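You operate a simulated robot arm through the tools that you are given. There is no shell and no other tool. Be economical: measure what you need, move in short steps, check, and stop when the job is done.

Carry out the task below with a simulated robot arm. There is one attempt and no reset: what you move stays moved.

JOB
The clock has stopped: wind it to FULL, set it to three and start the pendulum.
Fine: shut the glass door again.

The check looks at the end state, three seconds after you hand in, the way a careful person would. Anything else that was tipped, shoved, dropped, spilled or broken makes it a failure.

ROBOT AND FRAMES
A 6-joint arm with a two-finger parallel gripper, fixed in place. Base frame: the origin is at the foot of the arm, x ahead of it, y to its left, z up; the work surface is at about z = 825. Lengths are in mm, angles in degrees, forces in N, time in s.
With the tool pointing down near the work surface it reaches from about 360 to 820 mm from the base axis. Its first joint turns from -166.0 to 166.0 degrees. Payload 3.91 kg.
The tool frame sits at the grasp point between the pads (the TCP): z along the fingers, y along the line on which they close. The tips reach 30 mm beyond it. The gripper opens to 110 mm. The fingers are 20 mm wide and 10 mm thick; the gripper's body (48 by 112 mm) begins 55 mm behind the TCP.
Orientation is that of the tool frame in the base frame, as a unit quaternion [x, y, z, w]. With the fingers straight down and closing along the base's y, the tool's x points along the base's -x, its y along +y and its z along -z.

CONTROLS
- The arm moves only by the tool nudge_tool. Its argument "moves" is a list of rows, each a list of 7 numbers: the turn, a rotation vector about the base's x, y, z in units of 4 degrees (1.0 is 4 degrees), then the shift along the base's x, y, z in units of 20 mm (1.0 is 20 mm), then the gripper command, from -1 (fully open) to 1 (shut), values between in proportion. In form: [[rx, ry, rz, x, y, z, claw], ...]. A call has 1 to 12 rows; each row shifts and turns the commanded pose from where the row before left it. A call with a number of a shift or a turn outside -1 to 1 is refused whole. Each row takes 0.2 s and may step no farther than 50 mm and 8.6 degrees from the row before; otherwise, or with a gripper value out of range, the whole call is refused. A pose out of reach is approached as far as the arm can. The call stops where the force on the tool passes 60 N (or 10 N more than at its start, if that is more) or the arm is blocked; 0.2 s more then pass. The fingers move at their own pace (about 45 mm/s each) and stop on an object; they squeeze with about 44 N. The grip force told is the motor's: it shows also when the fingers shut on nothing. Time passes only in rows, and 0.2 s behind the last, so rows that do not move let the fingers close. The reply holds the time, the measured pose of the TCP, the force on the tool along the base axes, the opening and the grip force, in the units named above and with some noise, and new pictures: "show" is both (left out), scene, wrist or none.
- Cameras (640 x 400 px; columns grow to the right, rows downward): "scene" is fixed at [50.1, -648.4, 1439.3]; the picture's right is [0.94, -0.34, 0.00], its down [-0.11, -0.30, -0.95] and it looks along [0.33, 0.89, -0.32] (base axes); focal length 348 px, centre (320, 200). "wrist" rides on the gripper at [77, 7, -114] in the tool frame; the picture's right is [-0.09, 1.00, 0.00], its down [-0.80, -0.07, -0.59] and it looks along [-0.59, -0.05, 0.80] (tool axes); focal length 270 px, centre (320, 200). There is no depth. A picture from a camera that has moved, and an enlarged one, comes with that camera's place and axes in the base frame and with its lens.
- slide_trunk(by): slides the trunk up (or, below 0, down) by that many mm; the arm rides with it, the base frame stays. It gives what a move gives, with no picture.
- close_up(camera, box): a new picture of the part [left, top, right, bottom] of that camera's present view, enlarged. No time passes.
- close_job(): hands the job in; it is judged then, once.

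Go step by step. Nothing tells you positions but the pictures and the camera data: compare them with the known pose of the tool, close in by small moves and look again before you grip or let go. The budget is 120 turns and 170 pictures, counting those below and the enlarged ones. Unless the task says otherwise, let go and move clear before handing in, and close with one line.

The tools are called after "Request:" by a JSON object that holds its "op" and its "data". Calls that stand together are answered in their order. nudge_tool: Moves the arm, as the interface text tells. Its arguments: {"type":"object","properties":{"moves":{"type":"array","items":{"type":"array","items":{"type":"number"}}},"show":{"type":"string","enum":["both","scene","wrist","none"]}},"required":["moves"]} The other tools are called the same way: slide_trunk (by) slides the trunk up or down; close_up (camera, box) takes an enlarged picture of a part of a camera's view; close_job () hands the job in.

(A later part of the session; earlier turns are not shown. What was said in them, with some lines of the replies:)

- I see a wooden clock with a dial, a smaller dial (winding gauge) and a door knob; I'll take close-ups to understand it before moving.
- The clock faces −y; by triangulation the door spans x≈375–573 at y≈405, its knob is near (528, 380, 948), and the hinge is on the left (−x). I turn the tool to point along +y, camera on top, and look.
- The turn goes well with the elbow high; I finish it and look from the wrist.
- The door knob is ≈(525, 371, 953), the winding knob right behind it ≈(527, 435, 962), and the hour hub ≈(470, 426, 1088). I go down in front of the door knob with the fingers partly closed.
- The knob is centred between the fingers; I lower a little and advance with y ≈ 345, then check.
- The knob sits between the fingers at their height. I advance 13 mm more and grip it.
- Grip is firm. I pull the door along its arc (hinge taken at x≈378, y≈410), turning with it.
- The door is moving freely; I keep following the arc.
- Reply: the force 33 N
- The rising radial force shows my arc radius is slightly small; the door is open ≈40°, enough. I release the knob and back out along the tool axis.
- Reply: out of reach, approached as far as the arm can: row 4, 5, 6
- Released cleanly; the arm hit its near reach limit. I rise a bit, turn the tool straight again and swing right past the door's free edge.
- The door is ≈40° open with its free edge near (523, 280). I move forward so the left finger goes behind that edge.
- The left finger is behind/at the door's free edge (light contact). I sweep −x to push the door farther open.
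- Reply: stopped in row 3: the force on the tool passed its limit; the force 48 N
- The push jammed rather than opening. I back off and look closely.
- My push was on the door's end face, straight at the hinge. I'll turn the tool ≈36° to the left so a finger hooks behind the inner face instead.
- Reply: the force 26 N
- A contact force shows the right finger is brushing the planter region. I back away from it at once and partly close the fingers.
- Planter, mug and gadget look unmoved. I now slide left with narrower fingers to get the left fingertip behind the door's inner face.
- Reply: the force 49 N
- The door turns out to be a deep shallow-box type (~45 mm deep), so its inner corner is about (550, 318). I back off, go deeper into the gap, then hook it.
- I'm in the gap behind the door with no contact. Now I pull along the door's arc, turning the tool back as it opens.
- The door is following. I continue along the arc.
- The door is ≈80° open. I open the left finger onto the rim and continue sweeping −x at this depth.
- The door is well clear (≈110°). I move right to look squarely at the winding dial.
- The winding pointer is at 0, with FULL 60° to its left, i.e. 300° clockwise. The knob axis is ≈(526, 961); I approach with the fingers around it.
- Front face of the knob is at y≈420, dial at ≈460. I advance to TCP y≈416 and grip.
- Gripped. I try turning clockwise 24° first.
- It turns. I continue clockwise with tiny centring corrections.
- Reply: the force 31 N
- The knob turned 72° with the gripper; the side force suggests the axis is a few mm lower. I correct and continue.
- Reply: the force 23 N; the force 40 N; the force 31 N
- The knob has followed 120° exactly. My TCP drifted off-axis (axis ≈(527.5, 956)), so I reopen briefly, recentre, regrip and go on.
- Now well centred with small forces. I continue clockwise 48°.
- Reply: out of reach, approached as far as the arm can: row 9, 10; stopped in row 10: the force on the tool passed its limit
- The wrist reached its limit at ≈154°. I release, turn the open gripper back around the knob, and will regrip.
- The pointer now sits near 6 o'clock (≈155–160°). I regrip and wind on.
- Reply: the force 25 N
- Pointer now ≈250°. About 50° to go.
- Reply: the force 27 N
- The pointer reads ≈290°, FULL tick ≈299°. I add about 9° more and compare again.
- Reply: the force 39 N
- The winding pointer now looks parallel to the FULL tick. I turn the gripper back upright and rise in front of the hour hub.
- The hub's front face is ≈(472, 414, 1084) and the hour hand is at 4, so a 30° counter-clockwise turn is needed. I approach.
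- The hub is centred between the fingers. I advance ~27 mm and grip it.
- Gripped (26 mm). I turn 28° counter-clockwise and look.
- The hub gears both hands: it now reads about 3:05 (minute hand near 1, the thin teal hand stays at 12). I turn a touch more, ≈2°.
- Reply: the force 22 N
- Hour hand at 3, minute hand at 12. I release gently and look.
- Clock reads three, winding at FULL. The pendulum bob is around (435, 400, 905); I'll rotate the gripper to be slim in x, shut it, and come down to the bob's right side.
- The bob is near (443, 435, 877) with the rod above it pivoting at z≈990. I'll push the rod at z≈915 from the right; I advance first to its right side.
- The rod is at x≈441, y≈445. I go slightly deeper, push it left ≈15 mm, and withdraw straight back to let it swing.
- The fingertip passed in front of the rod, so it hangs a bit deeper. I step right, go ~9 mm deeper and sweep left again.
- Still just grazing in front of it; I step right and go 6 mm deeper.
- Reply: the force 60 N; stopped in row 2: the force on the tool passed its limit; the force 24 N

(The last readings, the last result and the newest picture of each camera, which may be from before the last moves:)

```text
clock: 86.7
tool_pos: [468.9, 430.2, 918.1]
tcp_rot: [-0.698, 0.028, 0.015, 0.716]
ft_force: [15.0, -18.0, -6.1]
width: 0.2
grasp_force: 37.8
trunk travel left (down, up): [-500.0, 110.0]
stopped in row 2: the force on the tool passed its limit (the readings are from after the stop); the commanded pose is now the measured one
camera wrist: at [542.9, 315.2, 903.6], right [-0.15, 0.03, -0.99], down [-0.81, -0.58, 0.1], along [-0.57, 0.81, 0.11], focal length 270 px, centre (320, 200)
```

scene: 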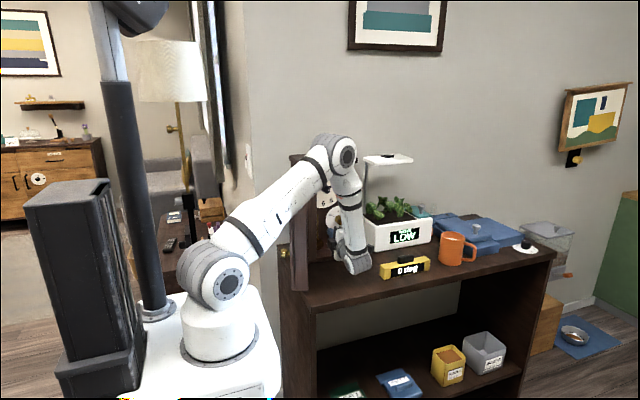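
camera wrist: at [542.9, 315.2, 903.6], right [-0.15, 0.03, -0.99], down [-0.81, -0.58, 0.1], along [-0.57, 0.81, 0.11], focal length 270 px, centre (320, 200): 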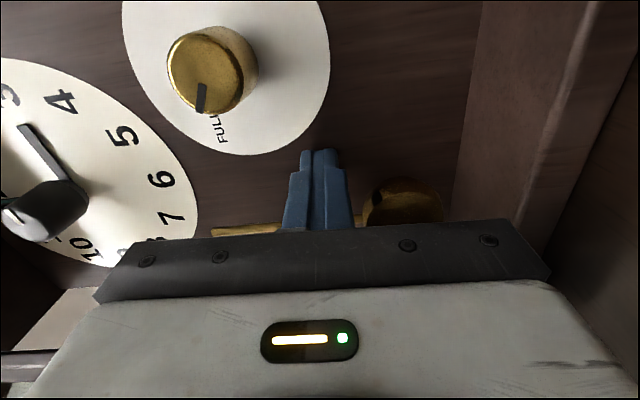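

Contact with the back board at tip y≈460. I back off and look closely at the pendulum before trying again.

Request:
{"op": "nudge_tool", "data": {"moves": [[0, 0, 0, 0.3, -0.5, 0, 1], [0, 0, 0, 1, -1, 0, 1], [0, 0, 0, 1, -1, 0, 1], [0, 0, 0, 1, -1, 0, 1], [0, 0, 0, 1, -1, 0, 1]], "show": "wrist"}}

Request:
{"op": "close_up", "data": {"camera": "wrist", "box": [200, 60, 500, 240]}}

Request:
{"op": "close_up", "data": {"camera": "scene", "box": [325, 215, 365, 265]}}

```text
clock: 87.9
tool_pos: [549.7, 343.0, 918.2]
tcp_rot: [-0.698, 0.025, 0.017, 0.716]
ft_force: [-0.1, -0.1, -0.6]
width: 0.0
grasp_force: 37.7
trunk travel left (down, up): [-500.0, 110.0]
camera wrist: at [625.0, 229.2, 904.7], right [-0.15, 0.03, -0.99], down [-0.8, -0.59, 0.1], along [-0.58, 0.81, 0.11], focal length 270 px, centre (320, 200)
```

wrist: 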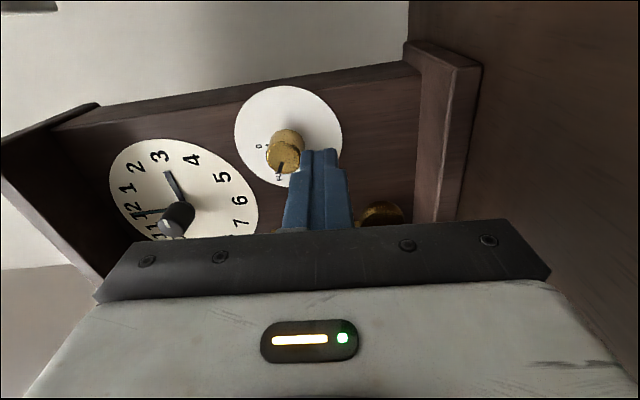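

```text
2.13 times, centred on (350, 150) of wrist
camera zoom: at [625.0, 229.2, 904.7], right [-0.15, 0.03, -0.99], down [-0.8, -0.59, 0.1], along [-0.58, 0.81, 0.11], focal length 577 px, centre (256, 307)
```

zoom: 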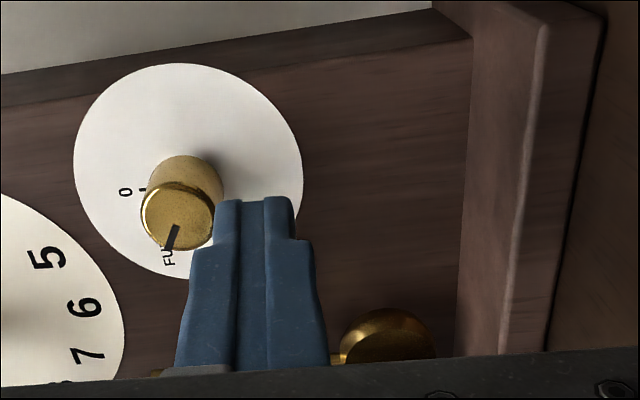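

```text
8.00 times, centred on (345, 240) of scene
camera zoom: at [50.1, -648.4, 1439.3], right [0.94, -0.34, 0.0], down [-0.11, -0.3, -0.95], along [0.33, 0.89, -0.32], focal length 2785 px, centre (120, -120)
```

zoom: 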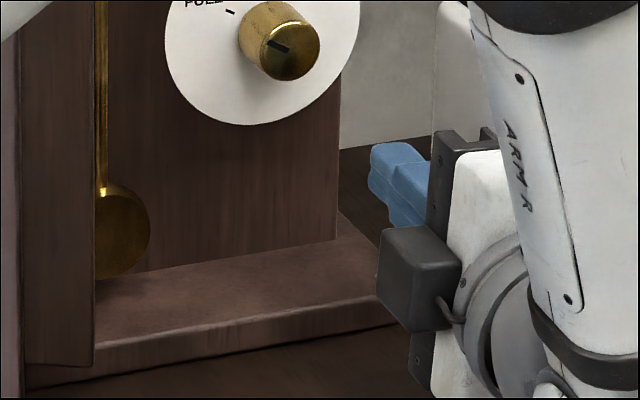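

The bob is the thing to push (the rod seems to offer no contact); it's ≈(447, 455, 867), and the open door's hinge edge limits me on the left. I'll return upright, open wide, pitch down 20°, and use the left finger on the bob's right side.

Request:
{"op": "nudge_tool", "data": {"moves": [[0, -1, 0, 0, -1, 0, 1], [0, -1, 0, 0, -1, 0, 1], [0, -1, 0, 0, -1, 0, 0], [0, -1, 0, 0, 0, 0, -1], [0, -1, 0, 0, 0, 0, -1], [0, -1, 0, 0, 0, 0, -1], [0, -1, 0, 0, 0, 0, -1], [0, -1, 0, 0, 0, 0, -1], [0, -1, 0, 0, 0, 0, -1], [0, -1, 0, 0, 0, 0, -1], [0, -1, 0, 0, 0, 0, -1], [0, -1, 0, 0, 0, 0, -1]], "show": "none"}}

Request:
{"op": "nudge_tool", "data": {"moves": [[0, -1, 0, 0, 0, 0, -1], [0, -1, 0, 0, 0, 0, -1], [0, -1, 0, 0, 0, 0, -1], [0, -1, 0, 0, 0, 0, -1], [0, -1, 0, 0, 0, 0, -1], [0, -1, 0, 0, 0, 0, -1], [-0.5, -1, 0, 0, 0, 0, -1], [-1, -1, 0, 0, 0, 0, -1], [-1, -1, 0, 0, 0, 0, -1], [-1, -1, 0, 0, 0, 0, -1], [-1, -0.5, 0, 0, 0, 0, -1]], "show": "both"}}

```text
clock: 90.5
tool_pos: [550.3, 283.0, 919.1]
tcp_rot: [-0.644, -0.269, -0.269, 0.664]
ft_force: [0.0, 0.5, 0.0]
width: 109.6
grasp_force: 0.1
trunk travel left (down, up): [-500.0, 110.0]
```

```text
clock: 92.9
tool_pos: [550.4, 282.2, 918.4]
tcp_rot: [0.589, 0.548, 0.411, -0.428]
ft_force: [-0.2, -0.3, -0.1]
width: 109.9
grasp_force: 0.2
trunk travel left (down, up): [-500.0, 110.0]
camera wrist: at [560.9, 196.7, 1025.0], right [0.99, -0.06, -0.14], down [-0.13, -0.8, -0.58], along [-0.08, 0.6, -0.8], focal length 270 px, centre (320, 200)
```

scene: 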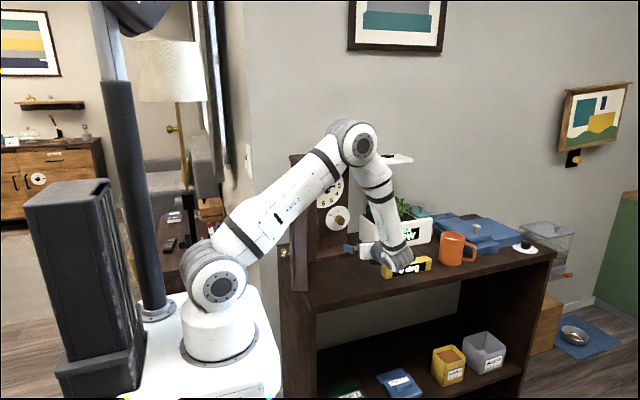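
wrist: 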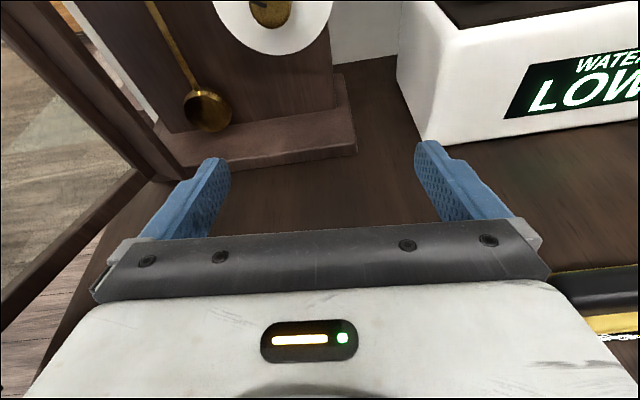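

The bob is clearly visible at about (437, 450, 868). I advance and lower with the left finger to its right.

Request:
{"op": "nudge_tool", "data": {"moves": [[0, 0, 0, -0.2, 1, 0, -1], [0, 0, 0, -0.2, 1, 0, -1], [0, 0, 0, -0.2, 1, 0, -1], [0, 0, 0, -0.2, 1, -0.4, -1], [0, 0, 0, 0, 1, -0.5, -1], [0, 0, 0, 0, 0.7, -0.5, -1]], "show": "both"}}

Request:
{"op": "close_up", "data": {"camera": "wrist", "box": [100, 0, 420, 240]}}

```text
clock: 94.3
tool_pos: [536.3, 397.1, 890.1]
tcp_rot: [0.589, 0.548, 0.411, -0.428]
ft_force: [-0.8, 0.1, -0.4]
width: 110.0
grasp_force: 0.1
trunk travel left (down, up): [-500.0, 110.0]
camera wrist: at [545.9, 311.1, 997.3], right [0.99, -0.06, -0.14], down [-0.13, -0.8, -0.59], along [-0.08, 0.6, -0.8], focal length 270 px, centre (320, 200)
```

scene: 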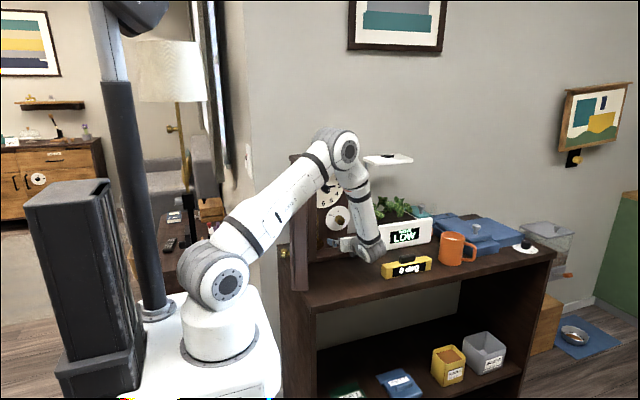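
wrist: 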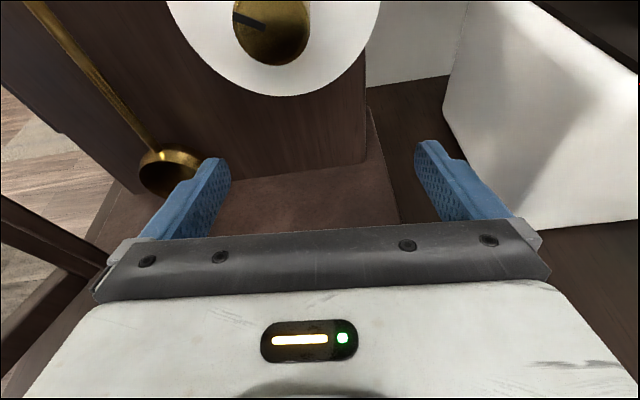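

```text
1.67 times, centred on (260, 120) of wrist
camera zoom: at [545.9, 311.1, 997.3], right [0.99, -0.06, -0.14], down [-0.13, -0.8, -0.59], along [-0.08, 0.6, -0.8], focal length 450 px, centre (420, 333)
```

zoom: 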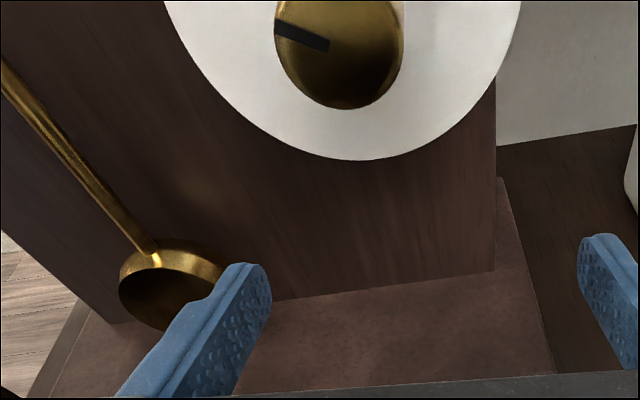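

The left finger is right of the bob and a bit short; I advance 25 mm and then sweep left into it.

Request:
{"op": "nudge_tool", "data": {"moves": [[0, 0, 0, 0, 0.7, -0.1, -1], [0, 0, 0, 0, 0.5, -0.1, -1], [0, 0, 0, -0.5, 0, 0, -1], [0, 0, 0, -0.5, 0, 0, -1], [0, 0, 0, -0.5, 0, 0, -1]], "show": "none"}}

Request:
{"op": "close_up", "data": {"camera": "wrist", "box": [100, 0, 420, 240]}}

```text
clock: 95.5
tool_pos: [505.7, 422.1, 886.6]
tcp_rot: [0.59, 0.548, 0.411, -0.428]
ft_force: [-0.3, 0.2, 0.2]
width: 109.9
grasp_force: 0.0
trunk travel left (down, up): [-500.0, 110.0]
```

```text
1.67 times, centred on (260, 120) of wrist
camera zoom: at [514.9, 336.2, 993.7], right [0.99, -0.06, -0.14], down [-0.13, -0.8, -0.59], along [-0.08, 0.6, -0.8], focal length 450 px, centre (420, 333)
```

zoom: 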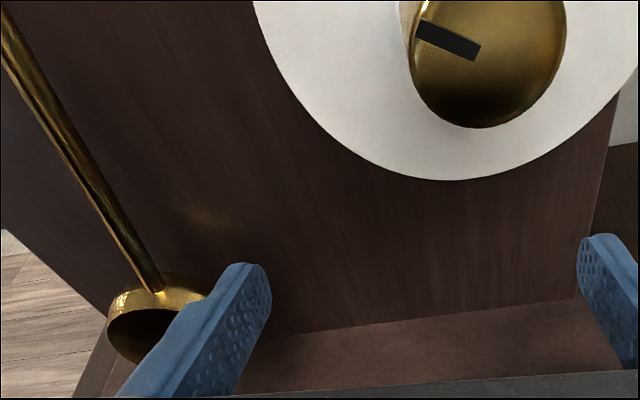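

The bob is deflected ≈25 mm left with negligible force. A hair more, then I withdraw straight back and watch it swing.

Request:
{"op": "nudge_tool", "data": {"moves": [[0, 0, 0, -0.25, 0, 0, -1], [0, 0, 0, 0.05, -1, 0, -1], [0, 0, 0, 0.2, -1, 0, -1], [0, 0, 0, 0.2, -1, 0, -1], [0, 0, 0, 0, -1, 0, -1], [0, 0, 0, 0, -1, 0, -1]], "show": "wrist"}}

Request:
{"op": "nudge_tool", "data": {"moves": [[0, 0, 0, 0, 0, 0.2, -1]], "show": "wrist"}}

Request:
{"op": "nudge_tool", "data": {"moves": [[0, 0, 0, 0, 0, 0.2, -1], [0, 0, 0, 0, 0, 0.2, -1]], "show": "wrist"}}

```text
clock: 96.9
tool_pos: [509.6, 321.7, 886.1]
tcp_rot: [0.589, 0.548, 0.411, -0.429]
ft_force: [-0.6, 0.2, 0.9]
width: 110.0
grasp_force: 0.1
trunk travel left (down, up): [-500.0, 110.0]
camera wrist: at [518.3, 234.7, 993.2], right [0.99, -0.06, -0.14], down [-0.13, -0.8, -0.59], along [-0.08, 0.6, -0.8], focal length 270 px, centre (320, 200)
```

wrist: 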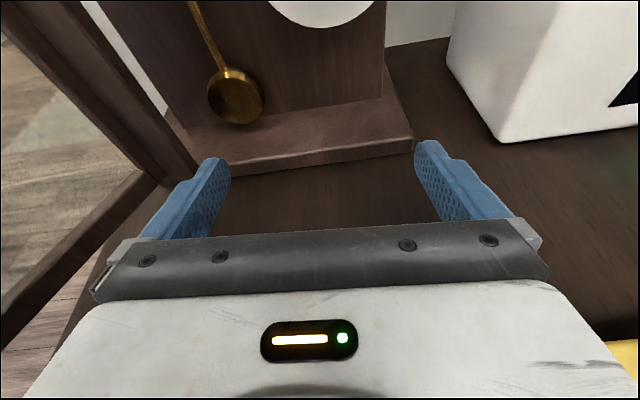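

```text
clock: 97.3
tool_pos: [508.6, 322.3, 890.5]
tcp_rot: [0.589, 0.548, 0.411, -0.429]
ft_force: [0.2, -0.4, -0.2]
width: 109.9
grasp_force: 0.0
trunk travel left (down, up): [-500.0, 110.0]
camera wrist: at [518.7, 235.4, 997.0], right [0.99, -0.06, -0.14], down [-0.13, -0.8, -0.59], along [-0.08, 0.6, -0.8], focal length 270 px, centre (320, 200)
```

wrist: 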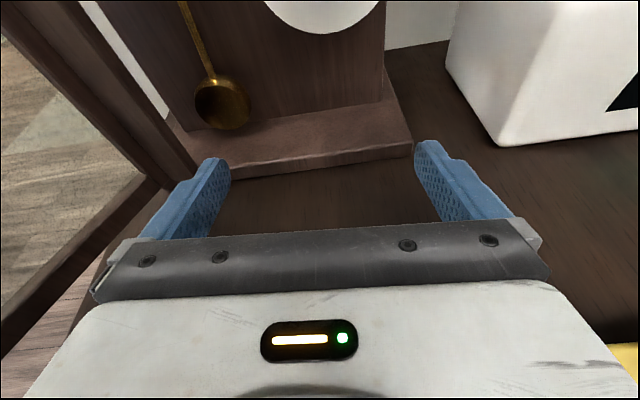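

```text
clock: 97.9
tool_pos: [510.1, 321.6, 899.5]
tcp_rot: [0.588, 0.548, 0.411, -0.429]
ft_force: [-0.1, 0.7, 0.2]
width: 109.8
grasp_force: 0.1
trunk travel left (down, up): [-500.0, 110.0]
camera wrist: at [519.1, 235.5, 1005.7], right [0.99, -0.06, -0.14], down [-0.13, -0.8, -0.59], along [-0.08, 0.6, -0.8], focal length 270 px, centre (320, 200)
```

wrist: 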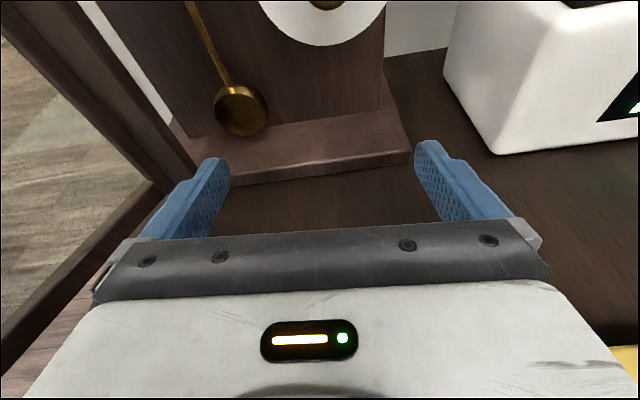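

The pendulum is swinging (bob left/right in successive views). Next is the door: I'll rise, point the tool down, go over the door top to its outer side and push it shut along its arc.

Request:
{"op": "nudge_tool", "data": {"moves": [[0, 0, 0, 0, -0.5, 1, -1], [0, 0, 0, 0, -0.5, 1, -1], [0, 0, 0, 0, -0.5, 1, -1], [0, 0, 0, 0, -0.5, 1, 1], [0, 0, 0, 0, -0.5, 1, 1], [0, 0, 0, 0, -0.5, 1, 1], [0, 0, 0, 0, 0, 1, 1], [0, 0, 0, 0, 0, 1, 1], [0, 0, 0, 0, 0, 1, 1], [0, 0, 0, 0, 0, 1, 1], [-1, 0, 0, 0, 0, 1, 1], [-1, 0, 0, 0, 0, 1, 1]], "show": "none"}}

Request:
{"op": "nudge_tool", "data": {"moves": [[-1, 0, 0, 0, 0, 1, 1], [-1, 0, 0, 0, 0, 1, 1], [-1, 0, 0, 0, 0, 1, 1], [-1, 0, 0, 0, 0, 1, 1], [-1, 0, 0, 0, 0, 1, 1], [-1, 0, 0, 0, 0, 0.5, 1], [-1, 0, 0, 0, 0, 0, 1], [-1, 0, 0, 0, 0, 0, 1], [-1, 0, 0, 0, 0, 0, 1], [-1, 0, 0, 0, 0, 0, 1], [-1, 0, 0, 0, 0, 0, 1], [-1, 0, 0, 0, 0, 0, 1]], "show": "both"}}

Request:
{"op": "close_up", "data": {"camera": "scene", "box": [280, 140, 380, 300]}}

```text
clock: 100.5
tool_pos: [508.6, 261.8, 1139.6]
tcp_rot: [0.616, 0.576, 0.371, -0.388]
ft_force: [-0.3, 0.9, 0.2]
width: 0.0
grasp_force: 37.6
trunk travel left (down, up): [-500.0, 110.0]
```

```text
clock: 103.1
tool_pos: [508.7, 260.8, 1248.5]
tcp_rot: [0.721, 0.677, 0.105, -0.102]
ft_force: [0.2, 0.4, -0.1]
width: 0.0
grasp_force: 37.5
trunk travel left (down, up): [-500.0, 110.0]
camera wrist: at [518.9, 302.0, 1380.2], right [0.99, -0.15, -0.03], down [-0.13, -0.93, 0.34], along [-0.08, -0.33, -0.94], focal length 270 px, centre (320, 200)
```

scene: 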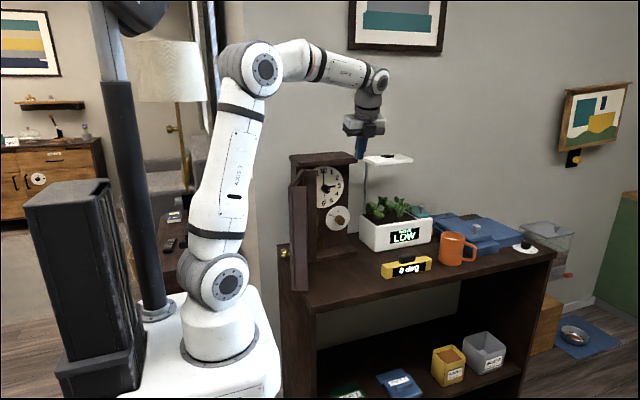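
wrist: 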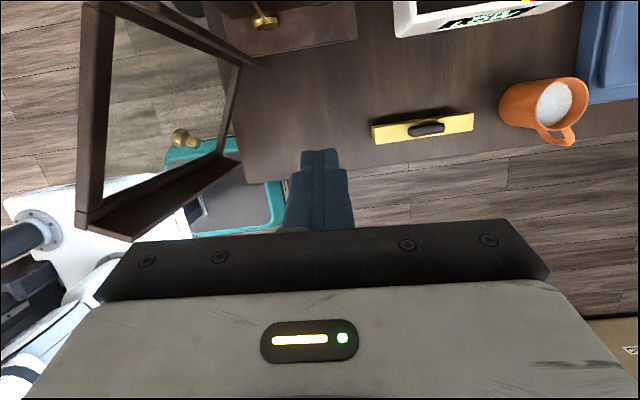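

```text
2.50 times, centred on (330, 220) of scene
camera zoom: at [50.1, -648.4, 1439.3], right [0.94, -0.34, 0.0], down [-0.11, -0.3, -0.95], along [0.33, 0.89, -0.32], focal length 870 px, centre (295, 150)
```

zoom: 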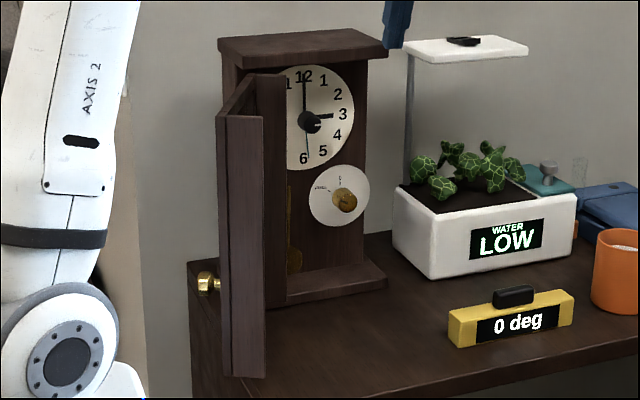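

The teal second hand has moved to 6 — the clock is running. Door is at ≈113°, free end (285, 209)–(324, 189). I finish pointing down and go over the door to its outer side, high up.

Request:
{"op": "nudge_tool", "data": {"moves": [[-1, 0, 0, -1, 0, 0.3, 1], [-1, 0, 0, -1, 0, 0, 1], [-1, 0, 0, -1, 0, 0, 1], [-1, 0, 0, -1, 0, 0, 1], [-0.2, 0, 0, -1, 0, 0, 1], [0, 0, 0, -1, 0, 0, 1], [0, 0, 0, -1, 0, 0, 1], [0, 0, 0, -1, 0, 0, 1], [0, 0, 0, -1, 0, 0, 1], [0, 0, 0, -1, 0, 0, 1], [0, 0, 0, -1, 0, 0, 1], [0, 0, 0, -0.7, 0, 0, 1]], "show": "both"}}

```text
clock: 105.7
tool_pos: [275.1, 262.1, 1255.0]
tcp_rot: [0.728, 0.686, 0.006, 0.005]
ft_force: [0.6, 0.0, -0.5]
width: 0.0
grasp_force: 37.3
trunk travel left (down, up): [-500.0, 110.0]
camera wrist: at [284.3, 338.4, 1369.1], right [0.99, -0.15, 0.01], down [-0.13, -0.8, 0.59], along [-0.08, -0.59, -0.81], focal length 270 px, centre (320, 200)
```

scene: 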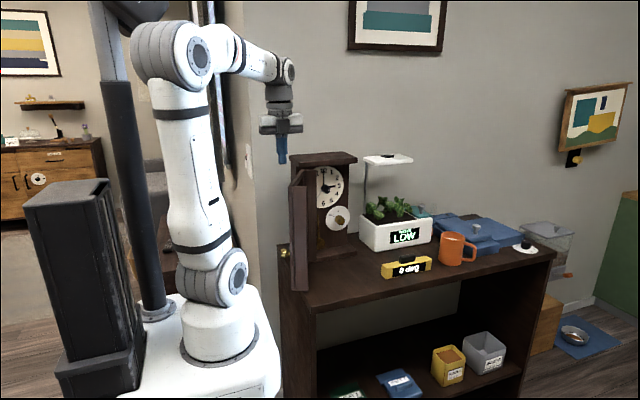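
wrist: 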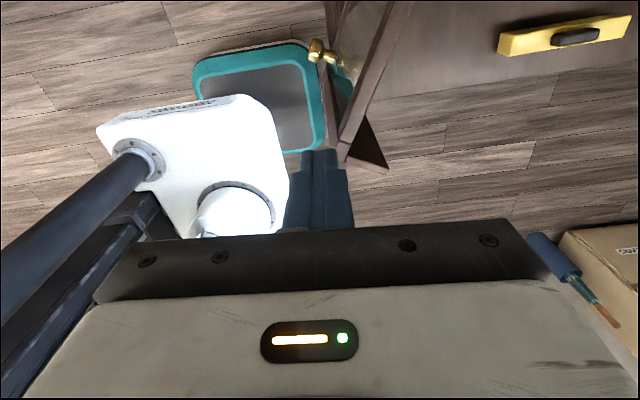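

Positioned left of the door with ≈20 mm clearance. I descend so the fingers overlap the door's upper part.

Request:
{"op": "nudge_tool", "data": {"moves": [[0, 0, 0, 0, 0, -1, 1], [0, 0, 0, 0, 0, -1, 1], [0, 0, 0, 0, 0, -1, 1], [0, 0, 0, 0, 0, -1, 1], [0, 0, 0, 0, 0, -1, 1], [0, 0, 0, 0, 0, -0.6, 1]], "show": "both"}}

Request:
{"op": "close_up", "data": {"camera": "scene", "box": [240, 100, 370, 220]}}

```text
clock: 107.1
tool_pos: [274.9, 261.5, 1143.8]
tcp_rot: [0.728, 0.685, 0.006, 0.005]
ft_force: [-0.7, 0.0, 0.1]
width: 0.0
grasp_force: 37.7
trunk travel left (down, up): [-500.0, 110.0]
camera wrist: at [284.5, 338.6, 1258.2], right [0.99, -0.15, 0.01], down [-0.13, -0.8, 0.59], along [-0.08, -0.59, -0.81], focal length 270 px, centre (320, 200)
```

scene: 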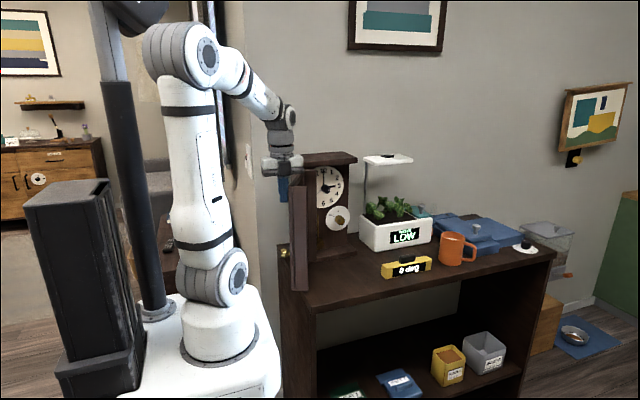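
wrist: 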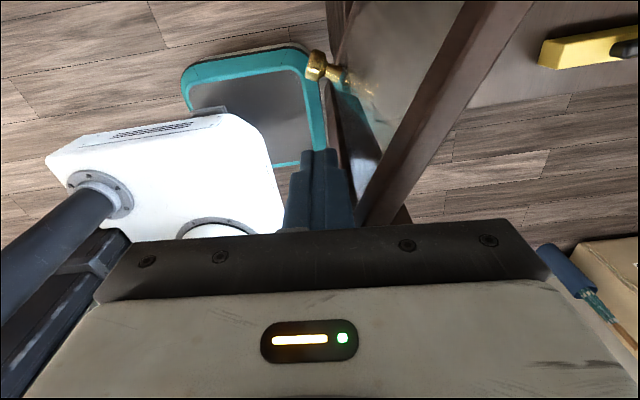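

```text
3.33 times, centred on (305, 160) of scene
camera zoom: at [50.1, -648.4, 1439.3], right [0.94, -0.34, 0.0], down [-0.11, -0.3, -0.95], along [0.33, 0.89, -0.32], focal length 1161 px, centre (370, 333)
```

zoom: 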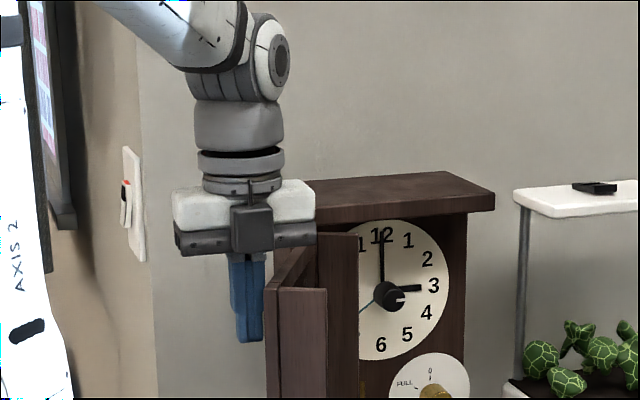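

Clear on the outside. I now push the door closed following its arc, first part.

Request:
{"op": "nudge_tool", "data": {"moves": [[0, 0, 0, 0.9, -0.38, 0, 1], [0, 0, 0, 0.85, -0.4, 0, 1], [0, 0, 0, 0.88, -0.27, 0, 1], [0, 0, 0, 0.71, -0.13, 0, 1], [0, 0, 0, 0.7, -0.1, 0, 1], [0, 0, 0, 0.72, 0, 0, 1], [0, 0, 0, 0.71, 0.02, 0, 1], [0, 0, 0, 0.71, 0.13, 0, 1], [0, 0, 0, 0.69, 0.14, 0, 1]], "show": "both"}}

```text
clock: 109.1
tool_pos: [414.3, 240.8, 1142.6]
tcp_rot: [0.728, 0.685, 0.005, 0.004]
ft_force: [0.2, -0.7, 0.3]
width: 0.0
grasp_force: 37.8
trunk travel left (down, up): [-500.0, 110.0]
camera wrist: at [424.0, 318.3, 1257.5], right [0.99, -0.15, 0.01], down [-0.13, -0.8, 0.59], along [-0.08, -0.59, -0.81], focal length 270 px, centre (320, 200)
```

scene: 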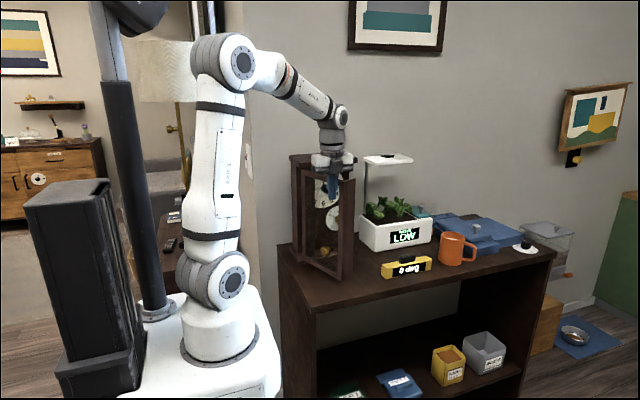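
wrist: 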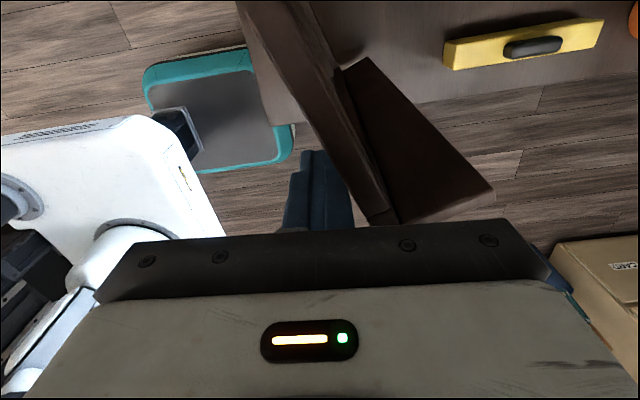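

The door follows nicely (≈65°). I continue the arc.

Request:
{"op": "nudge_tool", "data": {"moves": [[0, 0, 0, 0.66, 0.24, 0, 1], [0, 0, 0, 0.68, 0.28, 0, 1], [0, 0, 0, 0.62, 0.35, 0, 1], [0, 0, 0, 0.6, 0.38, 0, 1], [0, 0, 0, 0.55, 0.46, 0, 1], [0, 0, 0, 0.53, 0.48, 0, 1], [0, 0, 0, 0.45, 0.55, 0, 1], [0, 0, 0, 0.45, 0.55, 0, 1], [0, 0, 0, 0.36, 0.62, 0, 1], [0, 0, 0, 0.34, 0.63, 0, 1]], "show": "scene"}}

```text
clock: 111.3
tool_pos: [515.9, 331.7, 1141.9]
tcp_rot: [0.729, 0.685, 0.005, 0.005]
ft_force: [-0.2, 0.8, 0.4]
width: 0.0
grasp_force: 37.8
trunk travel left (down, up): [-500.0, 110.0]
```

scene: 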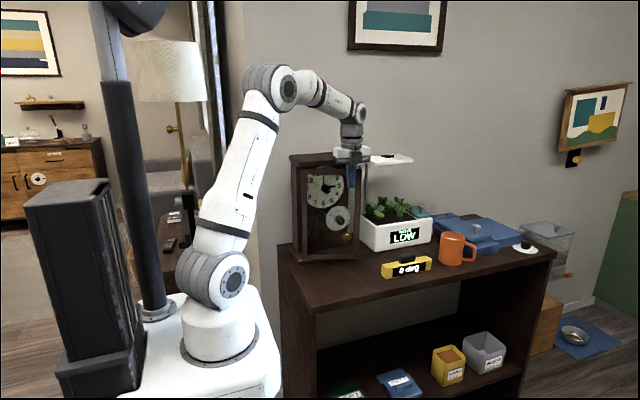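

Nearly closed (~20°). I go on more gently.

Request:
{"op": "nudge_tool", "data": {"moves": [[0, 0, 0, 0.25, 0.67, 0, 1], [0, 0, 0, 0.22, 0.68, 0, 1], [0, 0, 0, 0.12, 0.5, 0, 1], [0, 0, 0, 0.05, 0.4, 0, 1], [0, 0, 0, 0, 0.2, 0, 1]], "show": "scene"}}

Request:
{"op": "close_up", "data": {"camera": "scene", "box": [280, 140, 380, 270]}}

```text
clock: 112.5
tool_pos: [531.1, 381.3, 1141.7]
tcp_rot: [0.729, 0.685, 0.005, 0.004]
ft_force: [1.0, 0.2, 0.0]
width: 0.0
grasp_force: 37.9
trunk travel left (down, up): [-500.0, 110.0]
```

scene: 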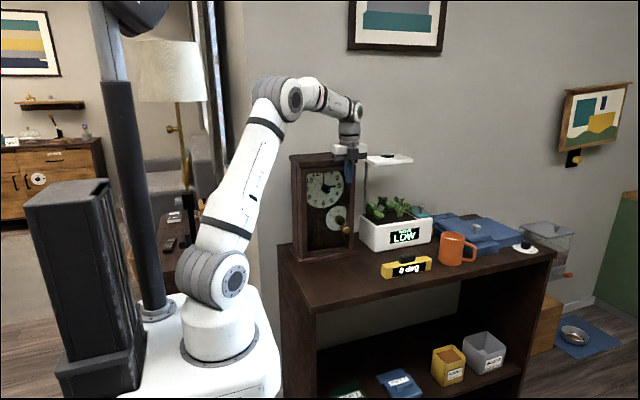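

```text
3.08 times, centred on (330, 205) of scene
camera zoom: at [50.1, -648.4, 1439.3], right [0.94, -0.34, 0.0], down [-0.11, -0.3, -0.95], along [0.33, 0.89, -0.32], focal length 1071 px, centre (289, 185)
```

zoom: 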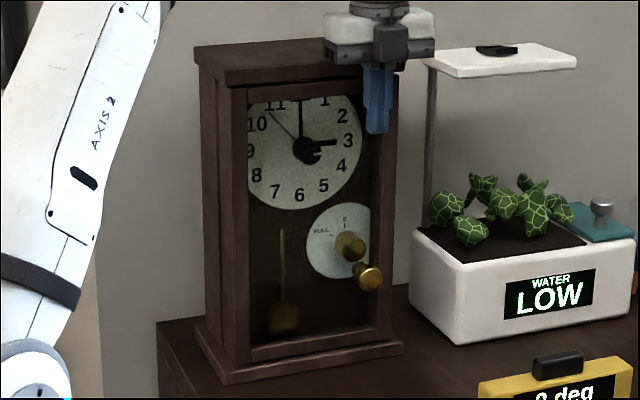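

Nearly flush, pendulum swinging. I press in small steps until contact force appears.

Request:
{"op": "nudge_tool", "data": {"moves": [[0, 0, 0, 0, 0.15, 0, 1], [0, 0, 0, 0, 0.15, 0, 1]], "show": "none"}}

Request:
{"op": "nudge_tool", "data": {"moves": [[0, 0, 0, 0, 0.12, 0, 1], [0, 0, 0, 0, 0, 0, 1]], "show": "none"}}

```text
clock: 113.1
tool_pos: [530.6, 387.0, 1142.7]
tcp_rot: [0.728, 0.685, 0.005, 0.004]
ft_force: [-0.1, 0.6, 0.8]
width: 0.0
grasp_force: 37.6
trunk travel left (down, up): [-500.0, 110.0]
```

```text
clock: 113.7
tool_pos: [530.9, 389.6, 1141.9]
tcp_rot: [0.728, 0.685, 0.006, 0.004]
ft_force: [0.3, 0.3, -0.3]
width: 0.1
grasp_force: 37.6
trunk travel left (down, up): [-500.0, 110.0]
```

Request:
{"op": "nudge_tool", "data": {"moves": [[0, 0, 0, 0, 0.12, 0, 1], [0, 0, 0, 0, 0.1, 0, 1], [0, 0, 0, 0, 0, 0, 1]], "show": "none"}}

Request:
{"op": "close_up", "data": {"camera": "scene", "box": [285, 145, 375, 265]}}

```text
clock: 114.5
tool_pos: [529.3, 392.8, 1141.3]
tcp_rot: [0.728, 0.685, 0.005, 0.005]
ft_force: [0.2, -2.7, -0.6]
width: 0.0
grasp_force: 37.6
trunk travel left (down, up): [-500.0, 110.0]
```

```text
3.33 times, centred on (330, 205) of scene
camera zoom: at [50.1, -648.4, 1439.3], right [0.94, -0.34, 0.0], down [-0.11, -0.3, -0.95], along [0.33, 0.89, -0.32], focal length 1161 px, centre (287, 183)
```

zoom: 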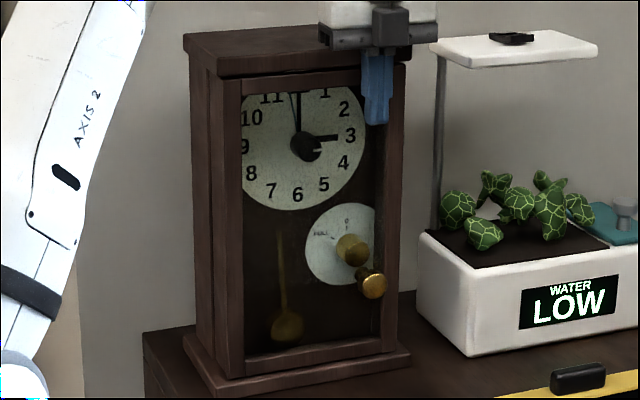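

Request:
{"op": "nudge_tool", "data": {"moves": [[0, 0, 0, 0, 0.1, 0, 1], [0, 0, 0, 0, 0, 0, 1]], "show": "none"}}

```text
clock: 115.1
tool_pos: [530.0, 393.9, 1142.2]
tcp_rot: [0.728, 0.686, 0.005, 0.004]
ft_force: [-2.9, -15.7, -4.9]
width: 0.0
grasp_force: 38.1
trunk travel left (down, up): [-500.0, 110.0]
```

The door is against its stop (−16 N). I back away clear and check everything.

Request:
{"op": "nudge_tool", "data": {"moves": [[0, 0, 0, 0, -0.5, 0, 1], [0, 0, 0, 0, -1, 0, 1], [0, 0, 0, 0, -1, 0, 1], [0, 0, 0, 0, -1, 0.5, 1], [0, 0, 0, 0, -1, 1, 1], [0, 0, 0, 0, -1, 1, 1], [0, 0, 0, 0, -1, 1, 1], [0, 0, 0, 0, -1, 1, 1], [0, 0, 0, 0, -1, 1, 1]], "show": "scene"}}

Request:
{"op": "close_up", "data": {"camera": "scene", "box": [285, 145, 375, 265]}}

Request:
{"op": "nudge_tool", "data": {"moves": [[0, 0, 0, 0, 0, 0.5, 1]], "show": "none"}}

Request:
{"op": "close_up", "data": {"camera": "scene", "box": [285, 145, 375, 265]}}

```text
clock: 117.1
tool_pos: [528.9, 227.0, 1253.1]
tcp_rot: [0.729, 0.685, 0.006, 0.004]
ft_force: [-0.3, 0.3, -0.2]
width: 0.0
grasp_force: 37.5
trunk travel left (down, up): [-500.0, 110.0]
```

scene: 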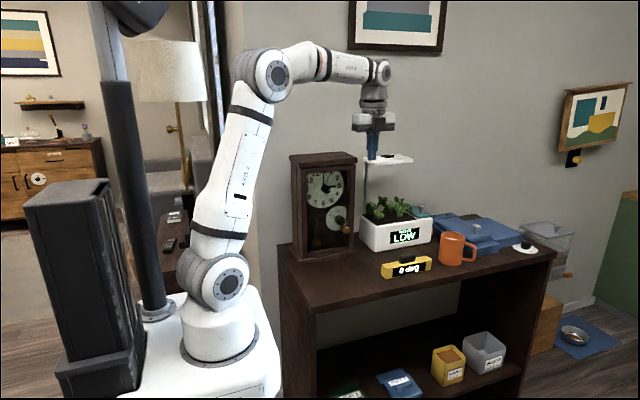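

```text
3.33 times, centred on (330, 205) of scene
camera zoom: at [50.1, -648.4, 1439.3], right [0.94, -0.34, 0.0], down [-0.11, -0.3, -0.95], along [0.33, 0.89, -0.32], focal length 1161 px, centre (287, 183)
```

zoom: 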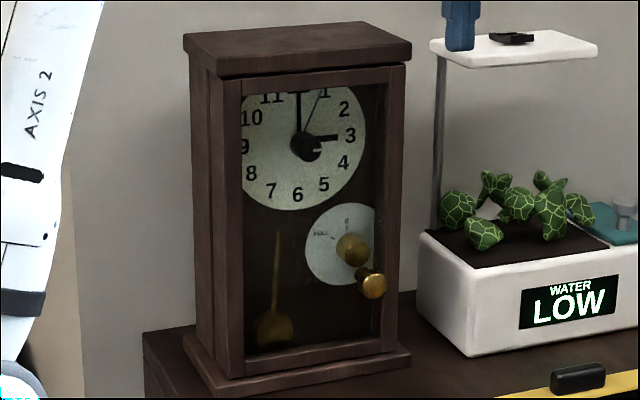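

```text
clock: 117.5
tool_pos: [529.8, 226.2, 1262.2]
tcp_rot: [0.728, 0.686, 0.005, 0.005]
ft_force: [0.2, -1.2, 0.0]
width: 0.0
grasp_force: 38.0
trunk travel left (down, up): [-500.0, 110.0]
```

```text
3.33 times, centred on (330, 205) of scene
camera zoom: at [50.1, -648.4, 1439.3], right [0.94, -0.34, 0.0], down [-0.11, -0.3, -0.95], along [0.33, 0.89, -0.32], focal length 1161 px, centre (287, 183)
```

zoom: 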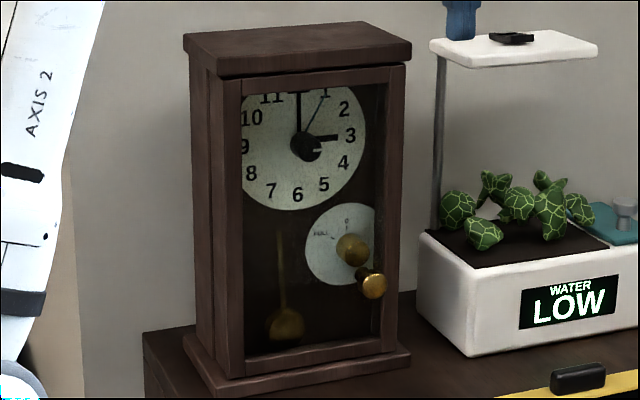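

Door shut, clock at three, pendulum swinging. One last magnified check of the winding pointer.

Request:
{"op": "close_up", "data": {"camera": "scene", "box": [325, 200, 360, 235]}}

```text
11.43 times, centred on (342, 218) of scene
camera zoom: at [50.1, -648.4, 1439.3], right [0.94, -0.34, 0.0], down [-0.11, -0.3, -0.95], along [0.33, 0.89, -0.32], focal length 3979 px, centre (63, 0)
```

zoom: 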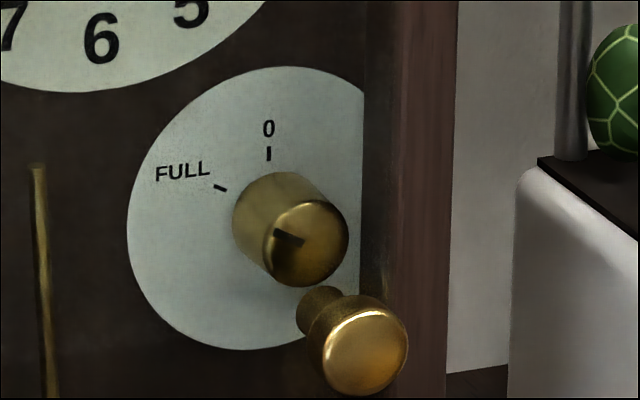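

Everything reads right: the pointer is on FULL, the hands show three, the pendulum is swinging, the door is shut and nothing else has moved. I hand in.

Request:
{"op": "close_job", "data": {}}

```text
The job is handed in.
```

The clock is wound to FULL, set to three and running with its pendulum swinging, the glass door is shut, and the arm is clear. The winding pointer is within about 3° of the FULL mark.
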